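You operate a simulated robot arm through the tools that you are given. There is no shell and no other tool. Be economical: measure what you need, move in short steps, check, and stop when the job is done.

Carry out the task below with a simulated two-armed robot. There is one attempt and no reset: what you move stays moved.

## Task
Stack the 5 A fuse carton from the top shelf of the low rack on top of the 25 A fuse carton. Close the blue drawer. Put the red barrel sensor on the corner of the wooden table by the grey rail. Take the green felt pad from the top of the blue shelf stand and put it on the top of the stack on the turntable. Put the pattern card on the top of the stack on the turntable away on the top of the paddle rack. Turn the turns knob to 1. Stack the 6 mm bolt carton from the end of the bench by the small grey shelf on top of the 8 mm bolt carton. Put the green bearing block that says "No 52" from the feed table before the yellow cover on the top of the dust cabinet and the green bearing block that says "No 47" in the tray of the green shaker. Do these in any order. Set down upright: red barrel sensor, pattern card, green bearing block.

Only the result counts: the job must be done as asked and must still hold three seconds after the hand-in. Knocking over, shifting, dropping, spilling or breaking anything else fails it. A push-on lid holds only when it is set on centred and level and pressed home; a screw cap is set on level and turned clockwise until tight.

## Robot
Two 7-joint arms with three-finger grippers on one trunk, on a base that drives. Base frame: it is fixed to the floor where the robot stands at the start and does not move with it; the origin is under the middle of the robot, x ahead of it, y to its left, z up. Units: m, degrees, N and s.
The left shoulder is at the start at [0.03, 0.124, 1.183], the right one opposite. With the tool pointing down near the work surface each hand reaches from about 0.1 to 0.74 m from the robot's upright axis, wherever it stands, measured 20 degrees to its own side. Places, roughly: blue drawer [-2.3, -0.5, 0.7]; bolt carton [-3, -1, 1]; corner of the wooden table by the grey rail (48x23 [-1, 0.92, 0.82]; felt pad [-5, 4.75, 1]; fuse carton [0.75, 0, 1]; green bearing block [-0.75, 4.5, 1]; pattern card [-4.5, 1, 0.75]; red barrel sensor (4x4x7 cm) [0.7, 0, 1]; top of the dust cabinet (19x44 cm) [0.54, 3.2, 0.84]; top of the paddle rack [-5.5, 4.2, 0.9]; top of the stack on the turntable [-4.6, 0.9, 0.8]; tray of the green shaker (24x29 cm) [0.68, 5.82, 0.86]; turns knob [-5.3, 0.4, 1.1]. Payload 2.2 kg a hand.
Tool frame (each hand has its own): the origin (TCP) lies between the finger pads and is the grasp point; the fingertips stand 0.028 m ahead of it; z points along the fingers, y is the line along which they close. Largest opening 0.102 m; the body of the gripper starts 0.071 m behind the TCP.
Orientation is that of the tool frame in the base frame, as a unit quaternion [x, y, z, w]. With the fingers straight down and closing along the base's y, the tool's x points along the base's -x, its y along +y and its z along -z.

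## Interface
- The arms move only by the tool step_arm. It takes "left_moves", "right_moves" or both (then of equal length, played together; a hand with none holds still); each is a list of rows, each an object (a shift or turn left out is 0, a gripper value left out holds the last) with "rotation": the turn, a rotation vector about the tool's x, y, z in units of 90 degrees (1.0 is 90 degrees), a list of three; "dp": the shift along the tool's x, y, z in units of 200 mm (1.0 is 200 mm), a list of three; "claw": the closure in counts, from 0 (fully open) to 255 (shut). In form: [{"rotation": [wx, wy, wz], "dp": [x, y, z], "claw": claw}, ...]. A call has 1 to 10 rows; each row is the pose to reach, as a shift and turn from the pose commanded when the call began, along the tool's axes at that moment. A call with a number of a shift or a turn outside -1 to 1 is refused whole. Rows are played at 5 a second. More than 0.05 m and 8.6 degrees between two rows, or a gripper value outside its range, and nothing of the call is played. Where a pose cannot be reached the arm comes as near as it can. A force on the tool above 40 N (or 10 N above the force at the start of the call, whichever is more), or a blocked arm, ends the call early, and 0.2 s more pass. The fingers move at their own pace and stop on an object; they squeeze with about 43 N. The grip force told is the motor's: it shows also when the fingers shut on nothing. Time passes only in rows, and 0.2 s behind the last, so rows that repeat a pose let the fingers close. The reply holds the time, the measured pose of the TCP, the force on the tool along the base axes, the opening and the grip force, in the units named above and with some noise, with the torque about the TCP (base axes, N m) and any sound that the robot's microphone picked up, and new pictures: "show" is both (left out), scene, wrist or none (wrist: the cameras of the hands that moved).
- Cameras (640 x 400 px; columns grow to the right, rows downward): "scene" is now at [0.0478, 0.0039, 1.8985]; the picture's right is [0.02, -1.00, 0.00], its down [-0.78, -0.02, -0.63] and it looks along [0.63, 0.01, -0.78] (base axes); focal length 258 px, centre (320, 200). "left" rides on the left gripper at [0.072, 0.038, -0.086] in its tool frame; the picture's right is [-0.46, 0.89, 0.00], its down [-0.60, -0.32, -0.73] and it looks along [-0.65, -0.34, 0.68] (tool axes); focal length 256 px, centre (320, 200). "right" rides on the right gripper at [0.069, 0.044, -0.086] in its tool frame; the picture's right is [-0.53, 0.85, 0.00], its down [-0.58, -0.36, -0.73] and it looks along [-0.62, -0.39, 0.68] (tool axes); focal length 256 px, centre (320, 200). There is no depth. A picture from a camera that has moved, and an enlarged one, comes with that camera's place and axes in the base frame and with its lens.
- move_column(by): slides the trunk up (or, below 0, down) by that many m; the arms and the scene camera ride with it, the base frame stays. It gives what a move gives, with no picture.
- drive_base(legs): drives the robot by 1 to 6 legs, each [ahead, left, turn to the left] in m, m and degrees, along the robot's own axes; the way and the turn of a leg run together, so that a leg with both is an arc; at most 1.5 m and 180 degrees a leg. The arms and the cameras ride along, it lands a little off, and it stops where it bumps. It gives what a move gives, and a new picture of the scene camera.
- turn_head(pan, tilt): turns the head with the scene camera to pan (to the left, within 143 degrees either way) and tilt (down, from -29 to 69), counted from straight ahead of the robot. It gives what a move gives, and a new picture of the scene camera.
- close_up(camera, box): a new picture of the part [left, top, right, bottom] of that camera's present view, enlarged. No time passes.
- job_done(): hands the job in; it is judged then, once.

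Work in short steps. Places have to be worked out from the pictures, the camera data and where the tool is seen: move nearer, look again, correct. Check each grasp and each placing, and mend what went wrong. You have 483 turns and 360 pictures in all, those below and enlarged ones among them. Open the grippers and draw the arms clear of the work before you hand the job in, unless the task says otherwise; then end with one line.

The tools are called after "Request:" by a JSON object that holds its "op" and its "data". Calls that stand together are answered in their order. step_arm: Moves the arms, as the interface text tells. Its arguments: {"type":"object","properties":{"left_moves":{"type":"array","items":{"type":"object","properties":{"rotation":{"type":"array","items":{"type":"number"}},"dp":{"type":"array","items":{"type":"number"}},"claw":{"type":"number"}}}},"right_moves":{"type":"array","items":{"type":"object","properties":{"rotation":{"type":"array","items":{"type":"number"}},"dp":{"type":"array","items":{"type":"number"}},"claw":{"type":"number"}}}},"show":{"type":"string","enum":["both","scene","wrist","none"]}},"required":[]} The other tools are called the same way: move_column (by) slides the trunk up or down; drive_base (legs) drives the base; turn_head (pan, tilt) turns the head that bears the scene camera; close_up (camera, box) takes an enlarged picture of a part of a camera's view; job_done () hands the job in.

At the start:

```text
t: 0.0
left_eef_pos: [0.6205, 0.2918, 1.2599]
left_tcp_rot: [0.0, 1.0, 0.0, 0.0]
left_ft_force: [0.3, -0.5, 0.3]
left_ft_torque: [0.0, 0.01, -0.01]
left_gripper_width: 0.1019
left_gripper_force: 0.0
right_eef_pos: [0.5418, -0.1731, 1.252]
right_tcp_rot: [0.0, 1.0, 0.0, 0.0]
right_ft_force: [0.4, -0.4, -0.5]
right_ft_torque: [-0.02, 0.0, 0.01]
right_gripper_width: 0.102
right_gripper_force: 0.1
trunk travel left (down, up): [-0.425, 0.115]
robot x, y, heading: [-0.0006, -0.0014, 0.1]
head pan, tilt: [1.1, 50.8]
```

scene: 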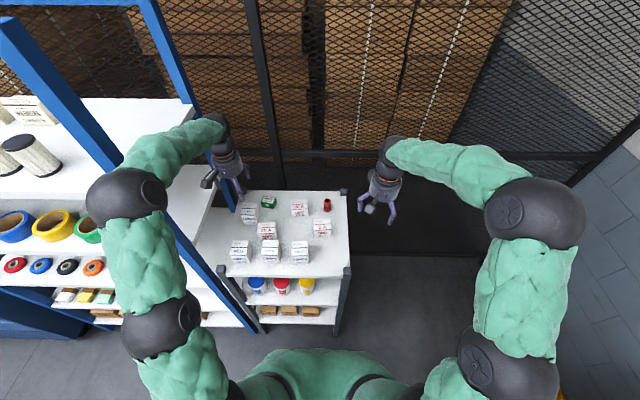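
right: 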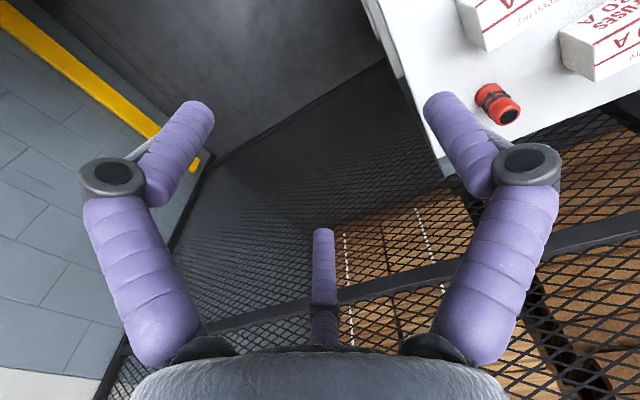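
left: 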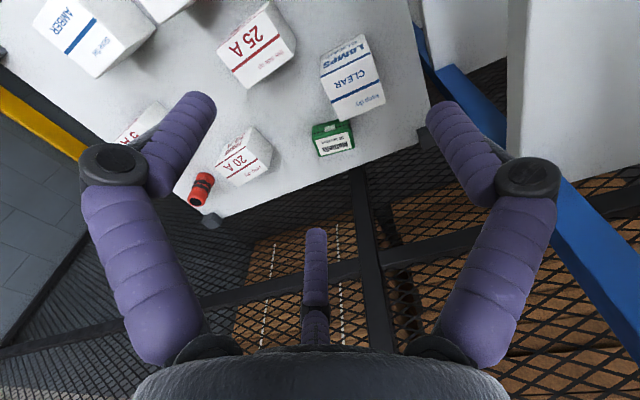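

The low rack with the cartons is right ahead. I'll enlarge it to read the labels.

Request:
{"op": "close_up", "data": {"camera": "scene", "box": [200, 170, 360, 270]}}

Request:
{"op": "close_up", "data": {"camera": "left", "box": [0, 0, 440, 275]}}

```text
4.00 times, centred on (280, 220) of scene
camera zoom: at [0.0478, 0.0039, 1.8985], right [0.02, -1.0, 0.0], down [-0.78, -0.02, -0.63], along [0.63, 0.01, -0.78], focal length 1030 px, centre (480, 120)
```

zoom: 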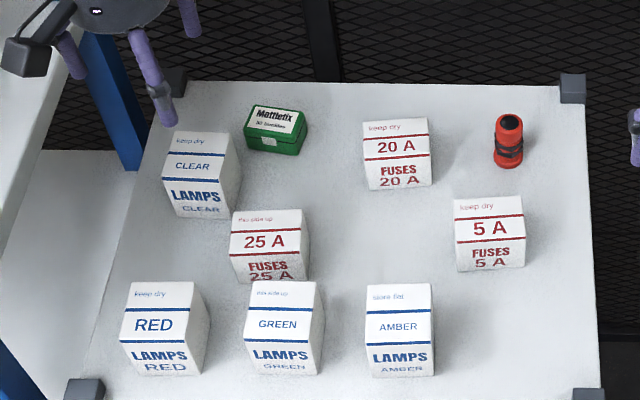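

```text
1.45 times, centred on (220, 138) of left
camera zoom: at [0.5476, 0.3321, 1.3453], right [0.46, 0.89, 0.0], down [0.6, -0.32, 0.73], along [0.65, -0.34, -0.68], focal length 372 px, centre (466, 291)
```

zoom: 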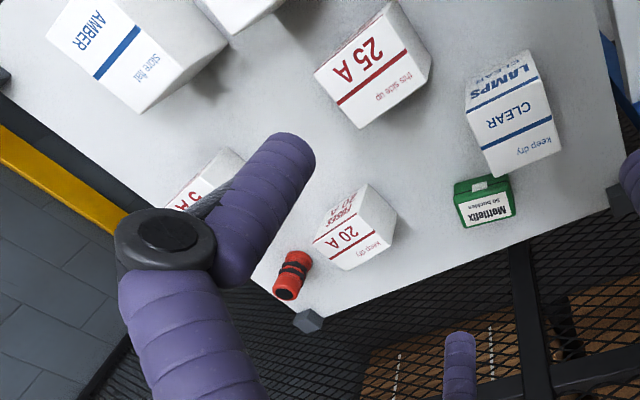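

Rough triangulation puts the shelf at z≈0.975. I'll zoom further to get the carton corners for the 5 A, the 25 A and the sensor.

Request:
{"op": "close_up", "data": {"camera": "scene", "box": [250, 190, 346, 250]}}

Request:
{"op": "turn_head", "data": {"pan": 90, "tilt": 25}}

```text
6.67 times, centred on (298, 220) of scene
camera zoom: at [0.0478, 0.0039, 1.8985], right [0.02, -1.0, 0.0], down [-0.78, -0.02, -0.63], along [0.63, 0.01, -0.78], focal length 1716 px, centre (467, 67)
```

zoom: 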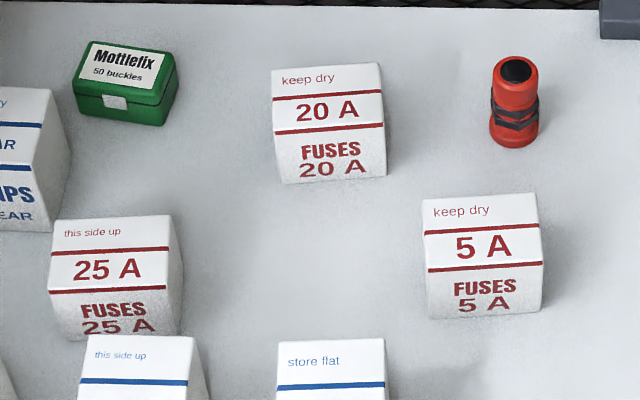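

```text
t: 1.6
left_eef_pos: [0.6212, 0.2932, 1.2586]
left_tcp_rot: [0.0, 1.0, 0.0, -0.001]
left_ft_force: [0.3, 0.6, -0.7]
left_ft_torque: [0.02, -0.03, -0.02]
left_gripper_width: 0.102
left_gripper_force: 0.1
right_eef_pos: [0.5422, -0.1728, 1.2527]
right_tcp_rot: [0.0, 1.0, 0.0, 0.0]
right_ft_force: [-0.6, -0.7, 0.0]
right_ft_torque: [0.02, -0.01, 0.01]
right_gripper_width: 0.102
right_gripper_force: 0.0
trunk travel left (down, up): [-0.425, 0.115]
robot x, y, heading: [-0.0034, 0.0007, -0.2]
head pan, tilt: [90.0, 25.0]
camera scene: at [-0.0284, 0.0946, 1.9371], right [1.0, 0.0, 0.0], down [0.0, -0.42, -0.91], along [0.0, 0.91, -0.42], focal length 258 px, centre (320, 200)
```

scene: 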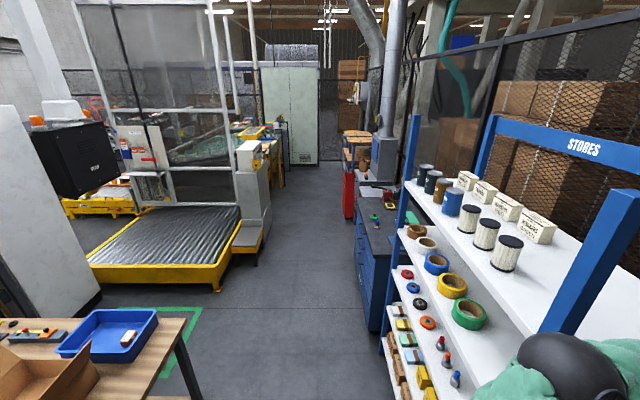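

5 A carton centre is about (0.627, 0.0) and 25 A about (0.607, 0.226). I'll move the right hand out of the way and bring the left hand over the 5 A carton.

Request:
{"op": "turn_head", "data": {"pan": 0, "tilt": 50}}

Request:
{"op": "step_arm", "data": {"left_moves": [{"dp": [0, -0.2, 0]}, {"dp": [0, -0.4, 0]}, {"dp": [0, -0.6, 0]}, {"dp": [-0.02, -0.8, 0]}, {"dp": [-0.03, -1.0, 0]}], "right_moves": [{"dp": [0, -0.2, 0]}, {"dp": [0, -0.4, 0]}, {"dp": [0, -0.6, 0]}, {"dp": [0, -0.8, 0]}, {"dp": [0, -1.0, 0]}], "show": "none"}}

Request:
{"op": "step_arm", "data": {"left_moves": [{"dp": [0, -0.16, 0.15]}, {"dp": [0, -0.32, 0.3]}, {"dp": [0, -0.46, 0.45]}, {"dp": [0, -0.46, 0.6]}], "show": "both"}}

```text
t: 3.3
left_eef_pos: [0.6197, 0.2939, 1.2592]
left_tcp_rot: [-0.001, 1.0, 0.0, 0.0]
left_ft_force: [-0.3, -0.3, -0.4]
left_ft_torque: [0.0, 0.0, 0.01]
left_gripper_width: 0.1019
left_gripper_force: 0.1
right_eef_pos: [0.5435, -0.1742, 1.2525]
right_tcp_rot: [0.0, 1.0, 0.0, 0.0]
right_ft_force: [-0.7, 0.0, -0.7]
right_ft_torque: [0.01, -0.01, 0.02]
right_gripper_width: 0.1017
right_gripper_force: 0.1
trunk travel left (down, up): [-0.425, 0.115]
robot x, y, heading: [-0.002, 0.001, -0.1]
head pan, tilt: [0.0, 50.0]
camera scene: at [0.0485, 0.0025, 1.8996], right [0.0, -1.0, 0.0], down [-0.77, 0.0, -0.64], along [0.64, 0.0, -0.77], focal length 258 px, centre (320, 200)
```

scene: 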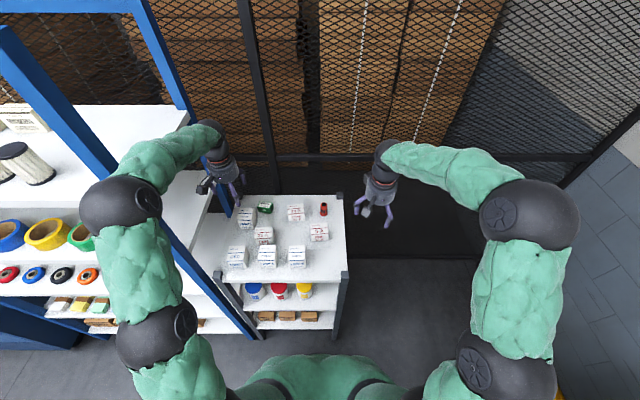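

```text
t: 4.5
left_eef_pos: [0.6267, 0.0946, 1.2569]
left_tcp_rot: [-0.001, 1.0, 0.001, 0.0]
left_ft_force: [-0.1, -1.0, -0.1]
left_ft_torque: [0.04, 0.01, 0.0]
left_gripper_width: 0.1023
left_gripper_force: 0.1
right_eef_pos: [0.5452, -0.376, 1.2525]
right_tcp_rot: [0.0, 1.0, 0.001, -0.001]
right_ft_force: [0.6, -0.3, -0.4]
right_ft_torque: [0.09, 0.02, -0.02]
right_gripper_width: 0.1018
right_gripper_force: 0.0
trunk travel left (down, up): [-0.425, 0.115]
robot x, y, heading: [-0.0018, -0.0013, -0.2]
head pan, tilt: [0.0, 50.0]
```

```text
t: 5.5
left_eef_pos: [0.6299, -0.001, 1.1405]
left_tcp_rot: [0.0, 1.0, -0.001, 0.0]
left_ft_force: [0.7, 0.6, 0.2]
left_ft_torque: [-0.02, -0.02, -0.02]
left_gripper_width: 0.102
left_gripper_force: 0.0
right_eef_pos: [0.5457, -0.3736, 1.2539]
right_tcp_rot: [0.001, 1.0, -0.001, 0.0]
right_ft_force: [-0.7, 0.0, 0.6]
right_ft_torque: [-0.01, 0.02, 0.0]
right_gripper_width: 0.1018
right_gripper_force: 0.0
trunk travel left (down, up): [-0.425, 0.115]
robot x, y, heading: [0.0009, 0.0016, -0.2]
head pan, tilt: [0.0, 50.0]
camera scene: at [0.0493, 0.0025, 1.8996], right [0.0, -1.0, 0.0], down [-0.77, 0.0, -0.64], along [0.64, 0.0, -0.77], focal length 258 px, centre (320, 200)
camera left: at [0.5562, 0.0381, 1.2261], right [0.46, 0.89, 0.0], down [0.6, -0.32, 0.73], along [0.65, -0.34, -0.68], focal length 256 px, centre (320, 200)
```

scene: 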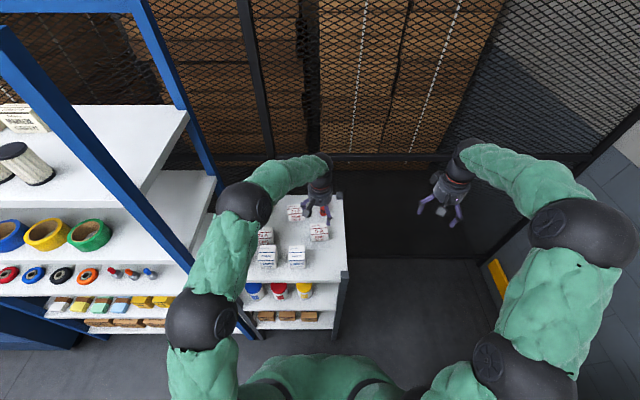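
left: 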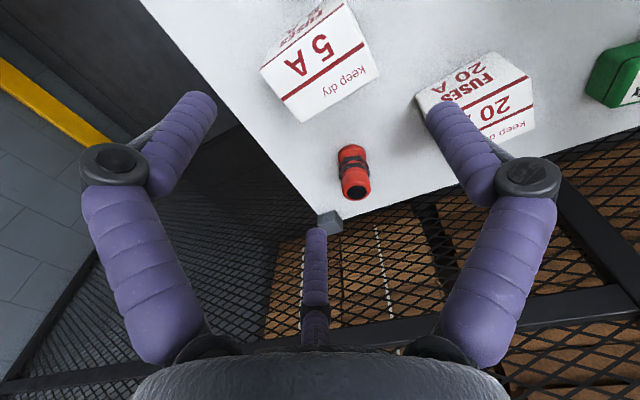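

The 5 A carton's top is at about z=1.01, with the shelf near 0.96, and the hand is nearly centred over it. I'll descend with a 5° turn and grasp.

Request:
{"op": "step_arm", "data": {"left_moves": [{"dp": [0, 0.02, 0.2], "rotation": [0, 0, -0.05]}, {"dp": [0, 0.02, 0.4], "rotation": [0, 0, -0.05]}, {"dp": [0, 0.02, 0.55], "rotation": [0, 0, -0.05]}], "show": "wrist"}}

```text
t: 6.3
left_eef_pos: [0.6279, 0.0042, 1.0285]
left_tcp_rot: [-0.039, 0.999, 0.0, 0.001]
left_ft_force: [0.3, 0.2, 0.6]
left_ft_torque: [0.02, 0.05, -0.01]
left_gripper_width: 0.1018
left_gripper_force: 0.1
right_eef_pos: [0.5459, -0.3735, 1.253]
right_tcp_rot: [0.0, 1.0, -0.001, 0.0]
right_ft_force: [0.6, -0.4, -0.9]
right_ft_torque: [0.02, 0.02, -0.01]
right_gripper_width: 0.1019
right_gripper_force: 0.0
trunk travel left (down, up): [-0.425, 0.115]
robot x, y, heading: [-0.0001, 0.0044, -0.0]
head pan, tilt: [0.0, 50.0]
camera left: at [0.5527, 0.0376, 1.1151], right [0.39, 0.92, 0.0], down [0.63, -0.27, 0.73], along [0.67, -0.29, -0.68], focal length 256 px, centre (320, 200)
```

left: 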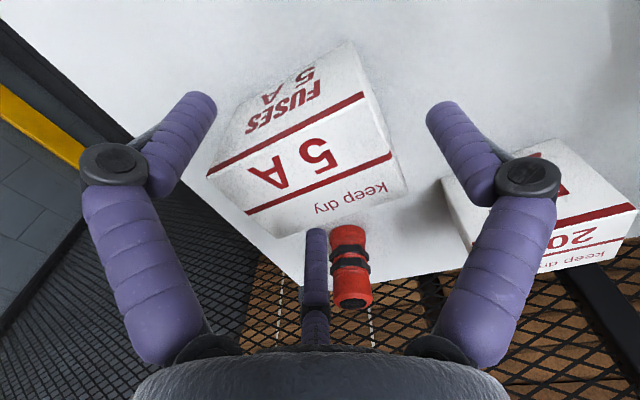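

The top face looks about 7 mm toward the tool's −y side. I'll correct that, go down and close.

Request:
{"op": "step_arm", "data": {"left_moves": [{"dp": [0, -0.035, 0]}, {"dp": [0, -0.035, 0.08]}, {"dp": [0, -0.035, 0.165]}, {"dp": [0, -0.035, 0.165], "claw": 255}, {"dp": [0, -0.035, 0.165], "claw": 255}, {"dp": [0, -0.035, 0.165], "claw": 255}], "show": "wrist"}}

```text
t: 7.3
left_eef_pos: [0.6284, -0.0051, 1.0053]
left_tcp_rot: [-0.041, 0.999, -0.001, 0.003]
left_ft_force: [-13.2, -5.3, 33.8]
left_ft_torque: [1.53, 1.07, 0.77]
left_gripper_width: 0.0591
left_gripper_force: 45.4
right_eef_pos: [0.5427, -0.3753, 1.2539]
right_tcp_rot: [0.0, 1.0, 0.0, 0.0]
right_ft_force: [0.6, 0.8, -1.4]
right_ft_torque: [-0.01, 0.06, 0.02]
right_gripper_width: 0.1021
right_gripper_force: 0.1
trunk travel left (down, up): [-0.425, 0.115]
robot x, y, heading: [0.0014, -0.0022, -0.0]
head pan, tilt: [0.0, 50.0]
stopped in row 5 (left hand): the force on the tool passed its limit at 54 N (the readings are from after the stop); the commanded pose is now the measured one
camera left: at [0.552, 0.0275, 1.0916], right [0.39, 0.92, 0.0], down [0.63, -0.27, 0.73], along [0.68, -0.29, -0.68], focal length 256 px, centre (320, 200)
```

left: 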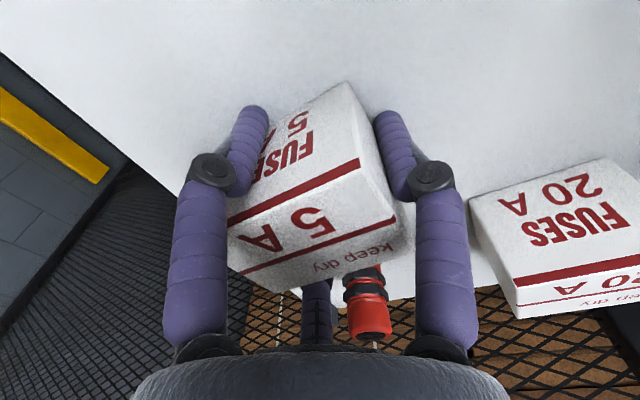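

The fingertips touched the shelf, so it is at about 0.976. The carton is gripped at 59 mm, and I'll lift and check.

Request:
{"op": "step_arm", "data": {"left_moves": [{"dp": [0, 0, -0.05], "claw": 255}, {"dp": [0, 0, -0.2]}, {"dp": [0, 0, -0.4]}, {"dp": [0, 0, -0.55]}], "show": "both"}}

```text
t: 8.3
left_eef_pos: [0.6278, -0.0033, 1.1132]
left_tcp_rot: [-0.04, 0.999, -0.001, 0.0]
left_ft_force: [-0.1, 0.0, -1.0]
left_ft_torque: [0.03, 0.0, -0.03]
left_gripper_width: 0.0584
left_gripper_force: 42.8
right_eef_pos: [0.5433, -0.3744, 1.2538]
right_tcp_rot: [0.0, 1.0, 0.0, -0.001]
right_ft_force: [-0.1, -0.3, 0.2]
right_ft_torque: [-0.01, 0.0, -0.02]
right_gripper_width: 0.102
right_gripper_force: 0.0
trunk travel left (down, up): [-0.425, 0.115]
robot x, y, heading: [-0.0022, 0.0028, -0.0]
head pan, tilt: [0.0, 50.0]
camera scene: at [0.048, 0.0022, 1.8996], right [0.0, -1.0, 0.0], down [-0.77, 0.0, -0.64], along [0.64, 0.0, -0.77], focal length 258 px, centre (320, 200)
camera left: at [0.5527, 0.0294, 1.199], right [0.39, 0.92, 0.0], down [0.63, -0.27, 0.73], along [0.67, -0.29, -0.68], focal length 256 px, centre (320, 200)
```

scene: 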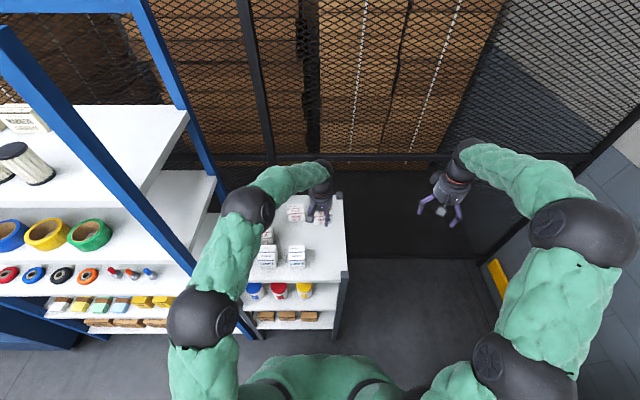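
left: 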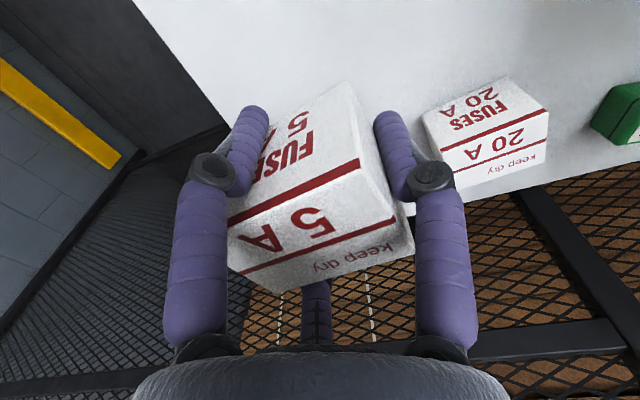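

The grip depth along the carton isn't clear from this view. A scene close-up should show how the box sits in the fingers.

Request:
{"op": "close_up", "data": {"camera": "scene", "box": [240, 150, 368, 230]}}

```text
5.00 times, centred on (304, 190) of scene
camera zoom: at [0.048, 0.0022, 1.8996], right [0.0, -1.0, 0.0], down [-0.77, 0.0, -0.64], along [0.64, 0.0, -0.77], focal length 1287 px, centre (400, 250)
```

zoom: 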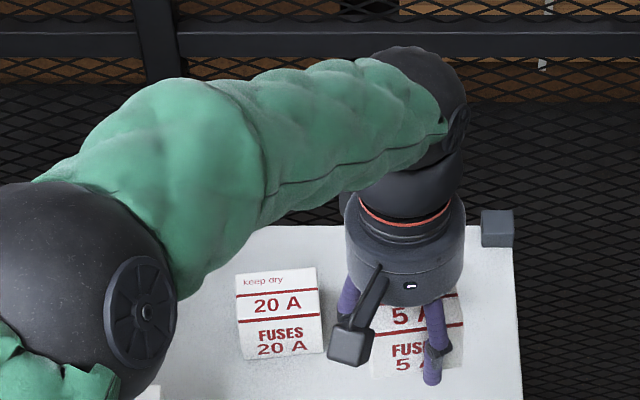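

The rendered fingers don't quite fit the stated tool frame. I'll look closely at the free, open right hand to learn the real finger geometry.

Request:
{"op": "close_up", "data": {"camera": "scene", "box": [392, 140, 488, 230]}}

```text
4.44 times, centred on (440, 185) of scene
camera zoom: at [0.048, 0.0022, 1.8996], right [0.0, -1.0, 0.0], down [-0.77, 0.0, -0.64], along [0.64, 0.0, -0.77], focal length 1144 px, centre (-213, 267)
```

zoom: 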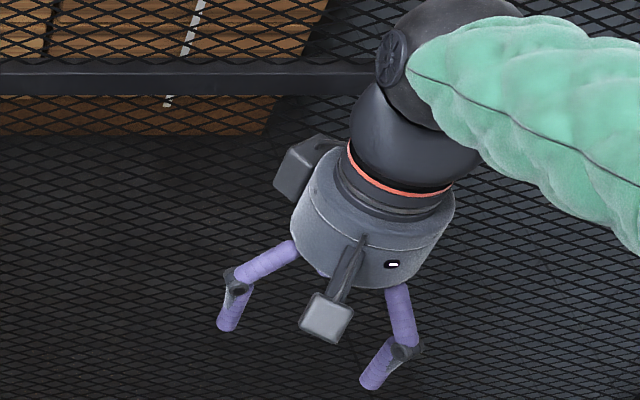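

As rendered, the finger line is turned about 30° from my tool y, and the tips reach about 5 cm past the TCP. I'll zoom into the wrist view to see the actual contact on the carton.

Request:
{"op": "close_up", "data": {"camera": "left", "box": [150, 60, 470, 360]}}

```text
1.33 times, centred on (310, 210) of left
camera zoom: at [0.5527, 0.0294, 1.199], right [0.39, 0.92, 0.0], down [0.63, -0.27, 0.73], along [0.67, -0.29, -0.68], focal length 341 px, centre (333, 187)
```

zoom: 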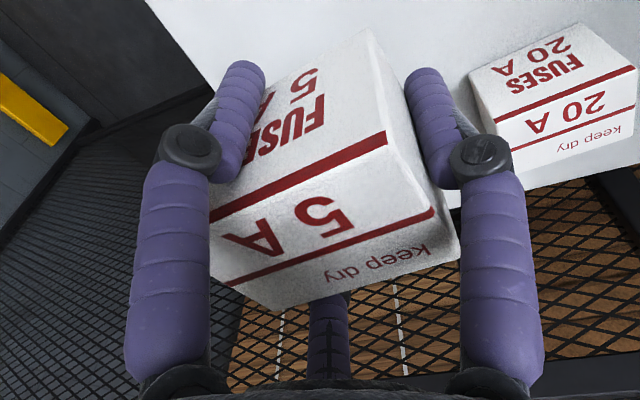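

To settle the finger geometry, I'll close the empty right hand halfway in the air and look.

Request:
{"op": "step_arm", "data": {"right_moves": [{"claw": 110}, {"claw": 110}, {"claw": 110}], "show": "both"}}

Request:
{"op": "close_up", "data": {"camera": "scene", "box": [392, 140, 488, 230]}}

```text
t: 9.2
left_eef_pos: [0.63, -0.0039, 1.1131]
left_tcp_rot: [-0.04, 0.999, -0.001, 0.001]
left_ft_force: [-0.5, -0.2, -1.4]
left_ft_torque: [0.01, -0.01, 0.0]
left_gripper_width: 0.0588
left_gripper_force: 43.0
right_eef_pos: [0.545, -0.3746, 1.2527]
right_tcp_rot: [-0.001, 1.0, -0.001, 0.0]
right_ft_force: [-0.6, -0.3, -0.9]
right_ft_torque: [0.0, 0.03, -0.01]
right_gripper_width: 0.0579
right_gripper_force: 0.0
trunk travel left (down, up): [-0.425, 0.115]
robot x, y, heading: [0.0015, 0.0027, 0.1]
head pan, tilt: [0.0, 50.0]
camera scene: at [0.0486, 0.0022, 1.8996], right [0.0, -1.0, 0.0], down [-0.77, 0.0, -0.64], along [0.64, 0.0, -0.77], focal length 258 px, centre (320, 200)
camera right: at [0.4752, -0.3322, 1.3396], right [0.53, 0.85, 0.0], down [0.58, -0.36, 0.73], along [0.62, -0.39, -0.68], focal length 256 px, centre (320, 200)
```

scene: 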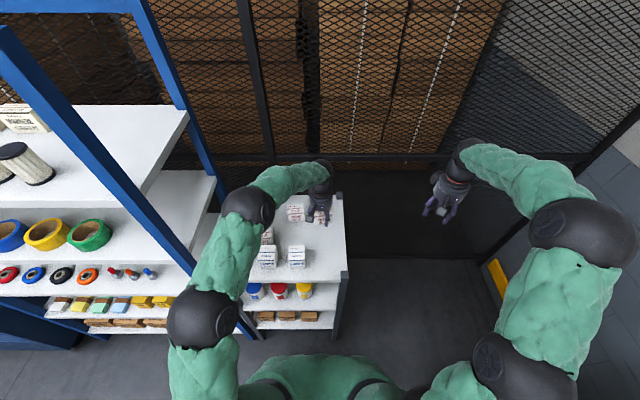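
right: 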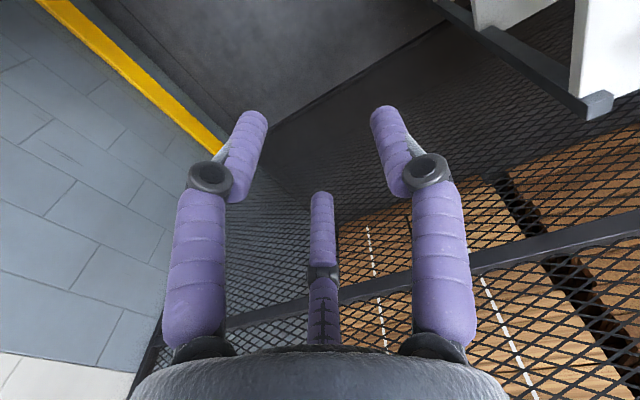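

```text
4.44 times, centred on (440, 185) of scene
camera zoom: at [0.0486, 0.0022, 1.8996], right [0.0, -1.0, 0.0], down [-0.77, 0.0, -0.64], along [0.64, 0.0, -0.77], focal length 1144 px, centre (-213, 267)
```

zoom: 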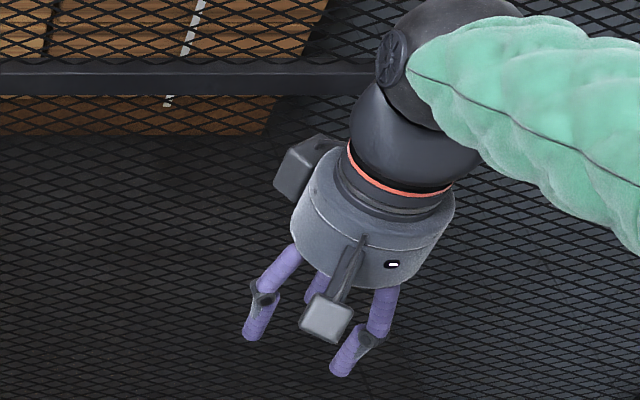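

The hand is clearly a three-finger radial gripper: one finger at tool +y and the other two at ±120° from it. The grip on the carton is firm. I'll carry it over the 25 A carton and align by eye.

Request:
{"op": "step_arm", "data": {"left_moves": [{"dp": [0, 0, -0.1]}, {"dp": [0.006, 0.2, -0.1]}, {"dp": [0.012, 0.4, -0.1]}, {"dp": [0.018, 0.6, -0.1]}, {"dp": [0.024, 0.8, -0.1]}, {"dp": [0.028, 1.0, -0.1]}], "show": "none"}}

Request:
{"op": "step_arm", "data": {"left_moves": [{"dp": [0.004, 0.12, 0]}, {"dp": [0.004, 0.22, 0]}, {"dp": [0.004, 0.22, 0.1]}], "show": "wrist"}}

Request:
{"op": "close_up", "data": {"camera": "scene", "box": [200, 160, 328, 260]}}

```text
t: 10.6
left_eef_pos: [0.6042, 0.1971, 1.1314]
left_tcp_rot: [-0.039, 0.999, -0.002, 0.001]
left_ft_force: [0.0, 0.5, -0.9]
left_ft_torque: [0.01, 0.0, -0.03]
left_gripper_width: 0.0586
left_gripper_force: 43.0
right_eef_pos: [0.5439, -0.3746, 1.2533]
right_tcp_rot: [0.001, 1.0, -0.001, 0.0]
right_ft_force: [0.6, 0.6, -0.5]
right_ft_torque: [-0.04, -0.01, -0.01]
right_gripper_width: 0.058
right_gripper_force: 0.1
trunk travel left (down, up): [-0.425, 0.115]
robot x, y, heading: [0.0008, -0.0025, -0.1]
head pan, tilt: [0.0, 50.0]
```

```text
t: 11.3
left_eef_pos: [0.6038, 0.2382, 1.1108]
left_tcp_rot: [-0.04, 0.999, -0.001, 0.001]
left_ft_force: [0.7, -0.3, -0.8]
left_ft_torque: [-0.02, 0.04, 0.01]
left_gripper_width: 0.0587
left_gripper_force: 43.2
right_eef_pos: [0.546, -0.3751, 1.252]
right_tcp_rot: [0.001, 1.0, 0.0, -0.001]
right_ft_force: [0.6, 0.2, 0.1]
right_ft_torque: [-0.02, 0.06, 0.01]
right_gripper_width: 0.058
right_gripper_force: 0.0
trunk travel left (down, up): [-0.425, 0.115]
robot x, y, heading: [-0.0004, 0.0009, 0.1]
head pan, tilt: [0.0, 50.0]
camera left: at [0.5281, 0.2719, 1.1965], right [0.39, 0.92, 0.0], down [0.63, -0.27, 0.73], along [0.67, -0.29, -0.68], focal length 256 px, centre (320, 200)
```

left: 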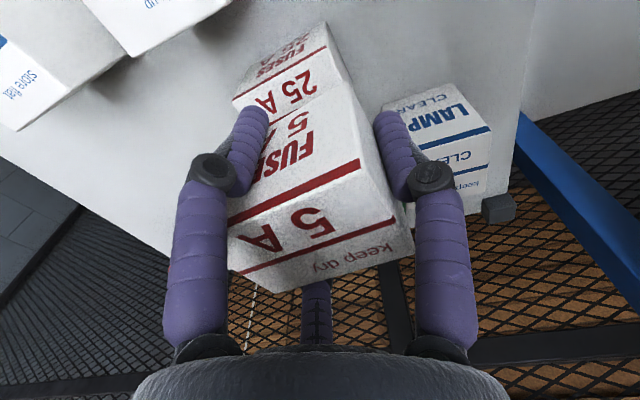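

```text
4.00 times, centred on (264, 210) of scene
camera zoom: at [0.0498, 0.0019, 1.8995], right [0.0, -1.0, 0.0], down [-0.77, 0.0, -0.64], along [0.64, 0.0, -0.77], focal length 1030 px, centre (544, 160)
```

zoom: 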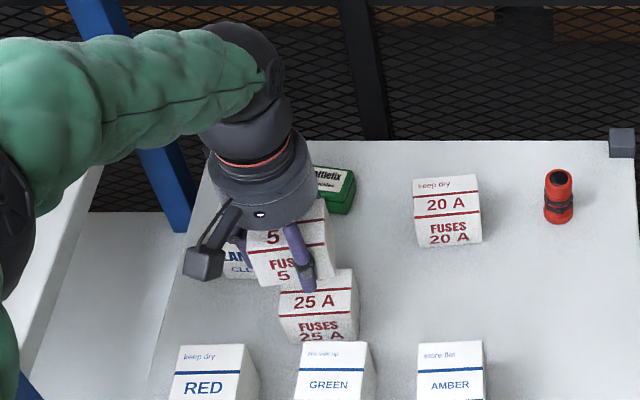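

The held carton is nearly over the 25 A one. I'll zoom to measure the edge alignment precisely.

Request:
{"op": "close_up", "data": {"camera": "scene", "box": [252, 205, 300, 250]}}

```text
8.89 times, centred on (276, 228) of scene
camera zoom: at [0.0498, 0.0019, 1.8995], right [0.0, -1.0, 0.0], down [-0.77, 0.0, -0.64], along [0.64, 0.0, -0.77], focal length 2289 px, centre (711, -44)
```

zoom: 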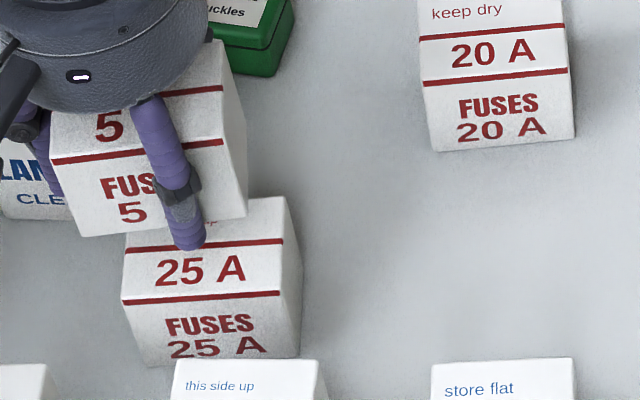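

The offset is about (−6, −13) mm. I'll correct it and go down to about 1 cm above contact.

Request:
{"op": "step_arm", "data": {"left_moves": [{"dp": [0.035, -0.0625, 0]}, {"dp": [0.035, -0.0625, 0.1]}, {"dp": [0.035, -0.0625, 0.2]}], "show": "none"}}

Request:
{"op": "close_up", "data": {"camera": "scene", "box": [252, 205, 300, 250]}}

```text
t: 12.2
left_eef_pos: [0.597, 0.2264, 1.0704]
left_tcp_rot: [-0.04, 0.999, -0.002, 0.0]
left_ft_force: [-0.2, -0.2, -1.2]
left_ft_torque: [-0.04, -0.01, -0.03]
left_gripper_width: 0.0586
left_gripper_force: 43.2
right_eef_pos: [0.5448, -0.3738, 1.2539]
right_tcp_rot: [0.001, 1.0, 0.001, 0.0]
right_ft_force: [-0.4, -0.9, -0.5]
right_ft_torque: [0.01, -0.01, -0.01]
right_gripper_width: 0.0581
right_gripper_force: 0.0
trunk travel left (down, up): [-0.425, 0.115]
robot x, y, heading: [-0.0007, -0.0026, 0.0]
head pan, tilt: [0.0, 50.0]
```

```text
8.89 times, centred on (276, 228) of scene
camera zoom: at [0.0486, 0.0022, 1.8996], right [0.0, -1.0, 0.0], down [-0.77, 0.0, -0.64], along [0.64, 0.0, -0.77], focal length 2289 px, centre (711, -44)
```

zoom: 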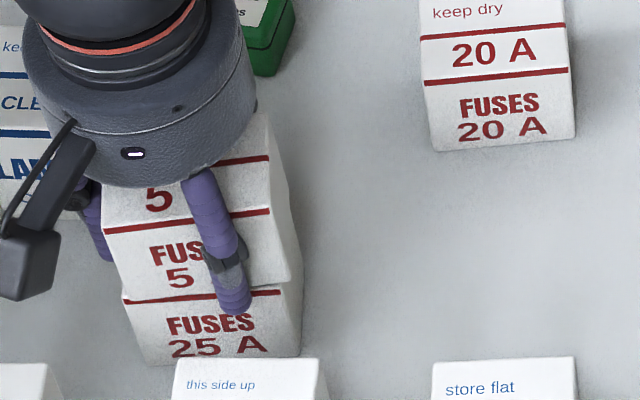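

Alignment is within 3 mm. I'll make a small correction and lower it to contact.

Request:
{"op": "step_arm", "data": {"left_moves": [{"dp": [-0.015, 0.014, 0.0]}, {"dp": [-0.015, 0.014, 0.02]}, {"dp": [-0.015, 0.014, 0.035]}, {"dp": [-0.015, 0.014, 0.045]}], "show": "none"}}

Request:
{"op": "close_up", "data": {"camera": "scene", "box": [252, 205, 300, 250]}}

```text
t: 13.2
left_eef_pos: [0.6, 0.2266, 1.066]
left_tcp_rot: [-0.04, 0.999, 0.0, 0.004]
left_ft_force: [-0.6, -2.6, 15.6]
left_ft_torque: [0.1, 0.37, 0.03]
left_gripper_width: 0.0584
left_gripper_force: 42.7
right_eef_pos: [0.5437, -0.3755, 1.2536]
right_tcp_rot: [0.0, 1.0, 0.0, 0.0]
right_ft_force: [0.8, 0.5, 0.0]
right_ft_torque: [-0.01, -0.01, 0.01]
right_gripper_width: 0.0582
right_gripper_force: 0.1
trunk travel left (down, up): [-0.425, 0.115]
robot x, y, heading: [0.0019, -0.0032, 0.1]
head pan, tilt: [0.0, 50.0]
```

```text
8.89 times, centred on (276, 228) of scene
camera zoom: at [0.0468, 0.0012, 1.8999], right [0.0, -1.0, 0.0], down [-0.77, 0.0, -0.64], along [0.64, 0.0, -0.77], focal length 2289 px, centre (711, -44)
```

zoom: 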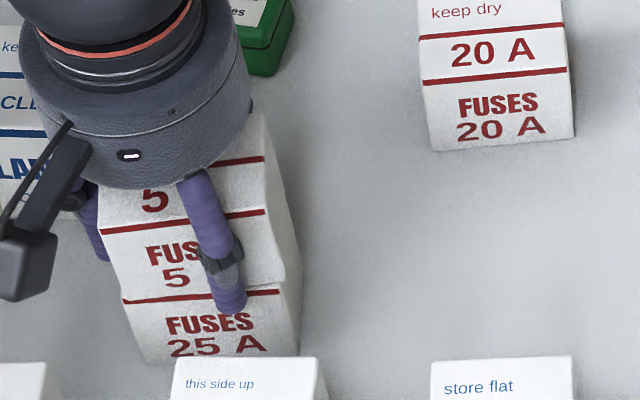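

Contact is made at 15 N and the stack is aligned. I'll open and lift.

Request:
{"op": "step_arm", "data": {"left_moves": [{"dp": [0, 0, -0.01], "claw": 60}, {"dp": [0, 0, -0.01], "claw": 0}, {"dp": [0, 0, -0.01], "claw": 0}, {"dp": [0, 0, -0.2], "claw": 0}, {"dp": [0, 0, -0.4], "claw": 0}, {"dp": [0, 0, -0.6], "claw": 0}], "show": "wrist"}}

Request:
{"op": "close_up", "data": {"camera": "scene", "box": [200, 160, 328, 260]}}

```text
t: 14.6
left_eef_pos: [0.5989, 0.231, 1.1828]
left_tcp_rot: [-0.04, 0.999, -0.002, 0.001]
left_ft_force: [-1.3, 0.0, -1.0]
left_ft_torque: [-0.02, -0.02, -0.01]
left_gripper_width: 0.1023
left_gripper_force: 0.0
right_eef_pos: [0.5444, -0.3744, 1.2549]
right_tcp_rot: [0.0, 1.0, 0.0, -0.001]
right_ft_force: [-0.1, -0.4, -0.3]
right_ft_torque: [0.0, -0.05, -0.01]
right_gripper_width: 0.0578
right_gripper_force: 0.0
trunk travel left (down, up): [-0.425, 0.115]
robot x, y, heading: [0.0008, 0.0007, -0.0]
head pan, tilt: [0.0, 50.0]
camera left: at [0.5217, 0.2636, 1.2685], right [0.39, 0.92, 0.0], down [0.63, -0.27, 0.73], along [0.67, -0.29, -0.68], focal length 256 px, centre (320, 200)
```

left: 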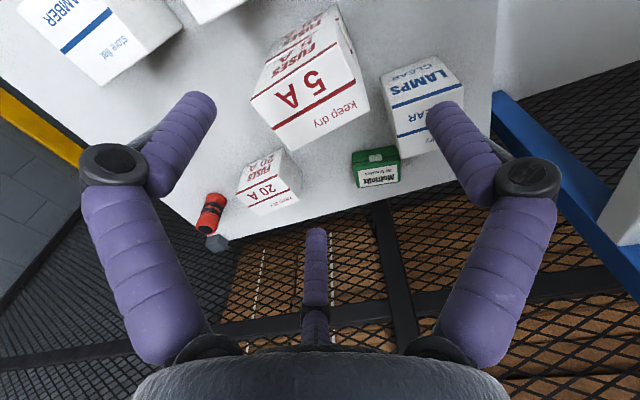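

```text
4.00 times, centred on (264, 210) of scene
camera zoom: at [0.0474, 0.002, 1.8996], right [0.0, -1.0, 0.0], down [-0.77, 0.0, -0.64], along [0.64, 0.0, -0.77], focal length 1030 px, centre (544, 160)
```

zoom: 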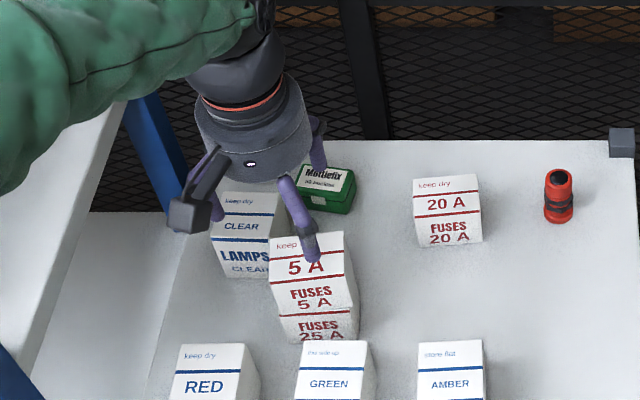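

The stack is good. Next is the sensor at about (0.737, −0.015). I'll retract the left hand and bring the right hand above it with the fingers partly closed, so they clear the 20 A carton.

Request:
{"op": "step_arm", "data": {"left_moves": [{"dp": [0, 0, -0.2]}, {"dp": [0.12, 0.15, -0.4]}, {"dp": [0.25, 0.3, -0.5]}, {"dp": [0.4, 0.45, -0.5]}, {"dp": [0.5, 0.6, -0.5]}], "right_moves": [{"dp": [-0.1, 0.2, 0], "claw": 60}, {"dp": [-0.2, 0.4, 0]}, {"dp": [-0.3, 0.6, 0]}, {"dp": [-0.4, 0.8, 0]}, {"dp": [-0.5, 1.0, 0]}], "show": "none"}}

Request:
{"op": "step_arm", "data": {"right_moves": [{"dp": [-0.1, 0.17, 0]}, {"dp": [-0.2, 0.34, 0.05]}, {"dp": [-0.3, 0.51, 0.15]}, {"dp": [-0.4, 0.68, 0.3]}, {"dp": [-0.455, 0.795, 0.5]}], "show": "wrist"}}

```text
refused: row 2 steps farther than a row can; nothing moved
```

```text
t: 15.8
left_eef_pos: [0.6003, 0.2308, 1.1818]
left_tcp_rot: [-0.04, 0.999, -0.001, 0.0]
left_ft_force: [-0.1, -0.7, -0.8]
left_ft_torque: [-0.02, 0.01, 0.04]
left_gripper_width: 0.1018
left_gripper_force: 0.1
right_eef_pos: [0.6348, -0.2147, 1.1507]
right_tcp_rot: [0.001, 1.0, 0.0, 0.0]
right_ft_force: [0.6, -0.5, -0.1]
right_ft_torque: [0.03, 0.02, 0.02]
right_gripper_width: 0.0579
right_gripper_force: 0.0
trunk travel left (down, up): [-0.425, 0.115]
robot x, y, heading: [-0.0013, -0.0005, -0.2]
head pan, tilt: [0.0, 50.0]
camera right: at [0.5654, -0.1726, 1.2367], right [0.54, 0.84, 0.0], down [0.58, -0.37, 0.73], along [0.62, -0.39, -0.68], focal length 256 px, centre (320, 200)
```

right: 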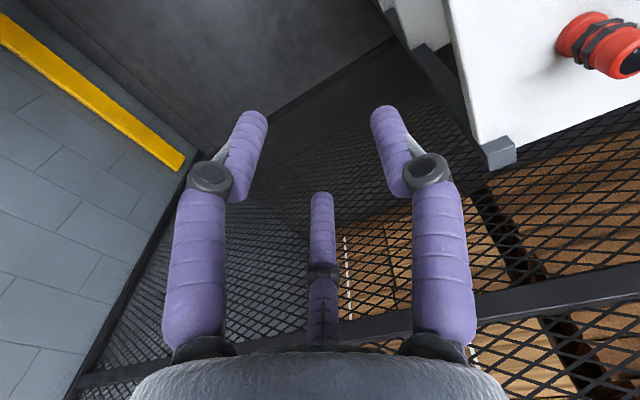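

The first call was refused for too large a step, so only the right hand moved. I'll move the left away now and bring the right over the sensor.

Request:
{"op": "step_arm", "data": {"left_moves": [{"dp": [0, 0, -0.2]}, {"dp": [0.1, 0.12, -0.35]}, {"dp": [0.2, 0.25, -0.45]}, {"dp": [0.33, 0.4, -0.5]}, {"dp": [0.45, 0.55, -0.5]}], "right_moves": [{"dp": [-0.1, 0.2, 0], "claw": 60}, {"dp": [-0.2, 0.4, 0]}, {"dp": [-0.3, 0.6, 0]}, {"dp": [-0.4, 0.8, 0]}, {"dp": [-0.5, 1.0, 0]}], "show": "wrist"}}

Request:
{"op": "close_up", "data": {"camera": "scene", "box": [270, 160, 366, 230]}}

```text
t: 16.9
left_eef_pos: [0.4963, 0.3327, 1.2862]
left_tcp_rot: [-0.041, 0.999, -0.002, 0.003]
left_ft_force: [-1.4, -0.1, 1.3]
left_ft_torque: [0.02, -0.13, -0.02]
left_gripper_width: 0.1022
left_gripper_force: 0.1
right_eef_pos: [0.7253, -0.0106, 1.1385]
right_tcp_rot: [-0.006, 1.0, -0.003, -0.013]
right_ft_force: [-5.5, 4.9, -17.1]
right_ft_torque: [-0.52, -0.46, 0.07]
right_gripper_width: 0.0778
right_gripper_force: 0.0
trunk travel left (down, up): [-0.425, 0.115]
robot x, y, heading: [0.0016, -0.0015, -0.2]
head pan, tilt: [0.0, 50.0]
camera right: at [0.6581, 0.0305, 1.2263], right [0.53, 0.85, -0.02], down [0.6, -0.35, 0.72], along [0.6, -0.39, -0.7], focal length 256 px, centre (320, 200)
camera left: at [0.4192, 0.3658, 1.3719], right [0.39, 0.92, 0.0], down [0.62, -0.27, 0.74], along [0.68, -0.29, -0.68], focal length 256 px, centre (320, 200)
```

right: 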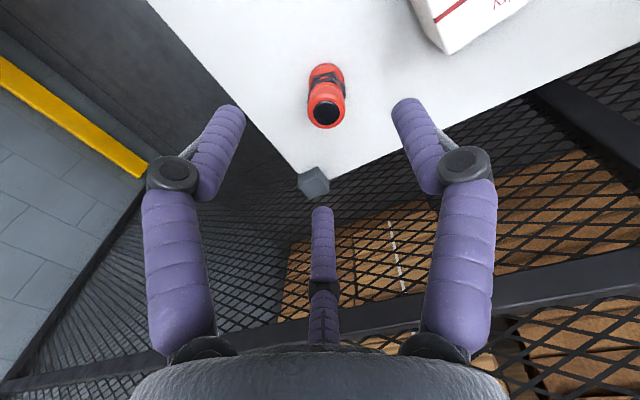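
left: 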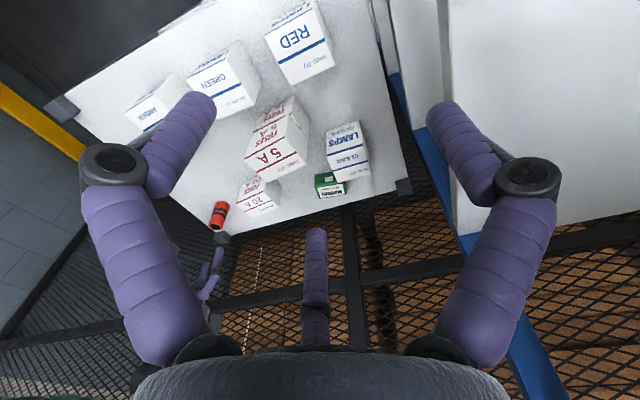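

```text
5.71 times, centred on (318, 195) of scene
camera zoom: at [0.0442, 0.0025, 1.8994], right [0.0, -1.0, 0.0], down [-0.76, 0.0, -0.64], along [0.64, 0.0, -0.76], focal length 1471 px, centre (331, 229)
```

zoom: 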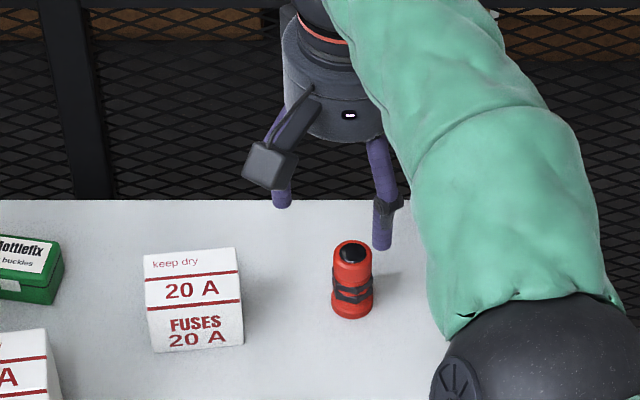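

The right arm is near its reach limit there. The wrist view puts the sensor at about (0.739, −0.019). I'll pull the hand back 6 cm and drive forward 7 cm.

Request:
{"op": "step_arm", "data": {"right_moves": [{"dp": [0.15, 0, -0.05]}, {"dp": [0.3, 0, -0.05]}], "show": "none"}}

Request:
{"op": "drive_base", "data": {"legs": [[0.07, 0, 0]]}}

```text
t: 17.6
left_eef_pos: [0.4953, 0.33, 1.2858]
left_tcp_rot: [-0.041, 0.999, -0.001, 0.001]
left_ft_force: [-0.7, -1.1, 0.1]
left_ft_torque: [0.05, -0.05, 0.0]
left_gripper_width: 0.1021
left_gripper_force: 0.0
right_eef_pos: [0.6703, -0.0174, 1.1625]
right_tcp_rot: [-0.001, 1.0, 0.0, -0.002]
right_ft_force: [-0.9, -0.1, 0.0]
right_ft_torque: [0.04, -0.05, 0.02]
right_gripper_width: 0.0781
right_gripper_force: 0.1
trunk travel left (down, up): [-0.425, 0.115]
robot x, y, heading: [-0.0029, -0.0013, -0.1]
head pan, tilt: [0.0, 50.0]
```

```text
t: 18.6
left_eef_pos: [0.568, 0.3325, 1.2831]
left_tcp_rot: [-0.041, 0.999, 0.0, 0.0]
left_ft_force: [1.1, -0.5, 0.0]
left_ft_torque: [0.01, 0.05, -0.01]
left_gripper_width: 0.1021
left_gripper_force: 0.2
right_eef_pos: [0.7453, -0.0155, 1.1619]
right_tcp_rot: [-0.001, 1.0, -0.001, -0.001]
right_ft_force: [0.1, -0.2, -0.4]
right_ft_torque: [-0.02, 0.01, -0.01]
right_gripper_width: 0.0779
right_gripper_force: 0.1
trunk travel left (down, up): [-0.425, 0.115]
robot x, y, heading: [0.0694, -0.0039, 0.0]
head pan, tilt: [0.0, 50.0]
camera scene: at [0.119, 0.0023, 1.8996], right [0.0, -1.0, 0.0], down [-0.77, 0.0, -0.64], along [0.64, 0.0, -0.77], focal length 258 px, centre (320, 200)
```

scene: 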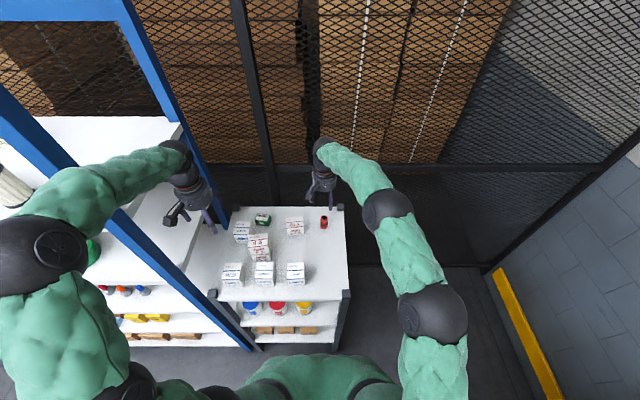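

The base moved 7 cm and the hand is nearly over the sensor. I'll lower it to just above the sensor and look.

Request:
{"op": "step_arm", "data": {"right_moves": [{"dp": [0.03, -0.01, 0.15]}, {"dp": [0.03, -0.01, 0.35]}], "show": "wrist"}}

Request:
{"op": "close_up", "data": {"camera": "scene", "box": [270, 160, 366, 230]}}

```text
t: 19.2
left_eef_pos: [0.5707, 0.3339, 1.2822]
left_tcp_rot: [-0.039, 0.999, -0.001, -0.001]
left_ft_force: [0.8, 0.5, 0.2]
left_ft_torque: [0.0, 0.03, 0.02]
left_gripper_width: 0.1021
left_gripper_force: 0.1
right_eef_pos: [0.738, -0.0186, 1.0945]
right_tcp_rot: [0.0, 1.0, 0.0, -0.001]
right_ft_force: [0.4, -0.7, -0.4]
right_ft_torque: [0.02, 0.06, 0.02]
right_gripper_width: 0.078
right_gripper_force: 0.0
trunk travel left (down, up): [-0.425, 0.115]
robot x, y, heading: [0.0675, 0.0026, 0.1]
head pan, tilt: [0.0, 50.0]
camera right: at [0.6683, 0.0242, 1.1803], right [0.53, 0.85, 0.0], down [0.58, -0.36, 0.73], along [0.62, -0.39, -0.68], focal length 256 px, centre (320, 200)
```

right: 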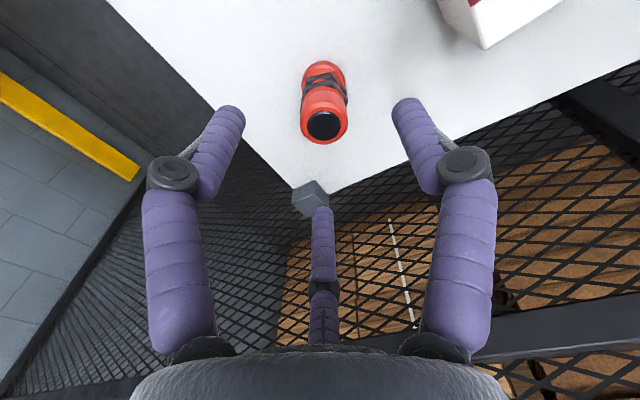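

```text
5.71 times, centred on (318, 195) of scene
camera zoom: at [0.1211, 0.003, 1.8995], right [0.0, -1.0, 0.0], down [-0.77, 0.0, -0.64], along [0.64, 0.0, -0.77], focal length 1471 px, centre (331, 229)
```

zoom: 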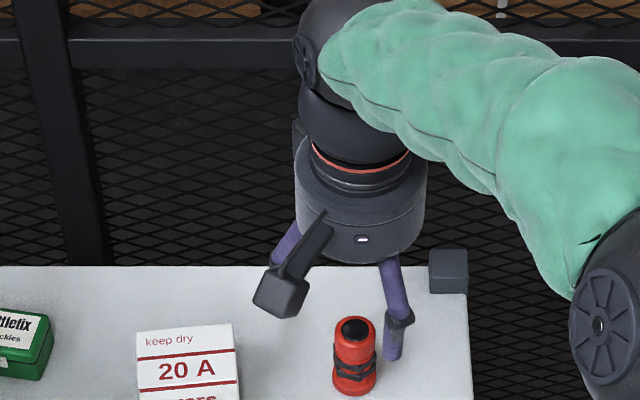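

The sensor is at about (0.739, −0.016), with the hand centred over it. I'll descend to z≈1.012 and close.

Request:
{"op": "step_arm", "data": {"right_moves": [{"dp": [0, 0.01, 0.2]}, {"dp": [0, 0.01, 0.41]}, {"dp": [0, 0.01, 0.41], "claw": 255}, {"dp": [0, 0.01, 0.41], "claw": 255}, {"dp": [0, 0.01, 0.41], "claw": 255}], "show": "wrist"}}

```text
t: 20.4
left_eef_pos: [0.5665, 0.3326, 1.2837]
left_tcp_rot: [-0.04, 0.999, -0.001, 0.0]
left_ft_force: [-0.6, -0.5, 0.2]
left_ft_torque: [0.0, 0.0, 0.01]
left_gripper_width: 0.1023
left_gripper_force: 0.0
right_eef_pos: [0.736, -0.0137, 1.0101]
right_tcp_rot: [-0.002, 1.0, 0.0, 0.0]
right_ft_force: [-0.4, -0.3, -0.2]
right_ft_torque: [0.0, -0.01, 0.01]
right_gripper_width: 0.0321
right_gripper_force: 43.2
trunk travel left (down, up): [-0.425, 0.115]
robot x, y, heading: [0.0701, 0.0008, 0.3]
head pan, tilt: [0.0, 50.0]
camera right: at [0.6663, 0.0286, 1.0974], right [0.53, 0.85, 0.0], down [0.58, -0.36, 0.73], along [0.62, -0.39, -0.68], focal length 256 px, centre (320, 200)
```

right: 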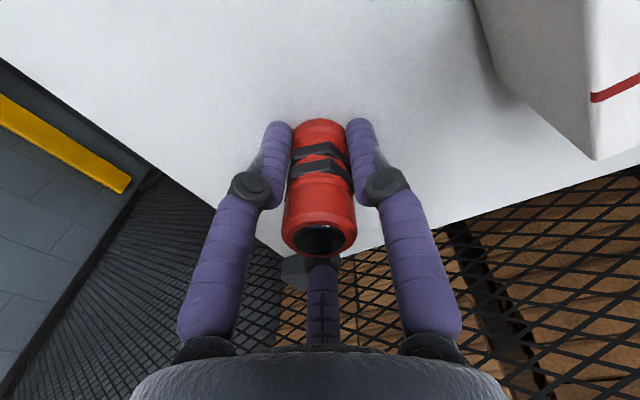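

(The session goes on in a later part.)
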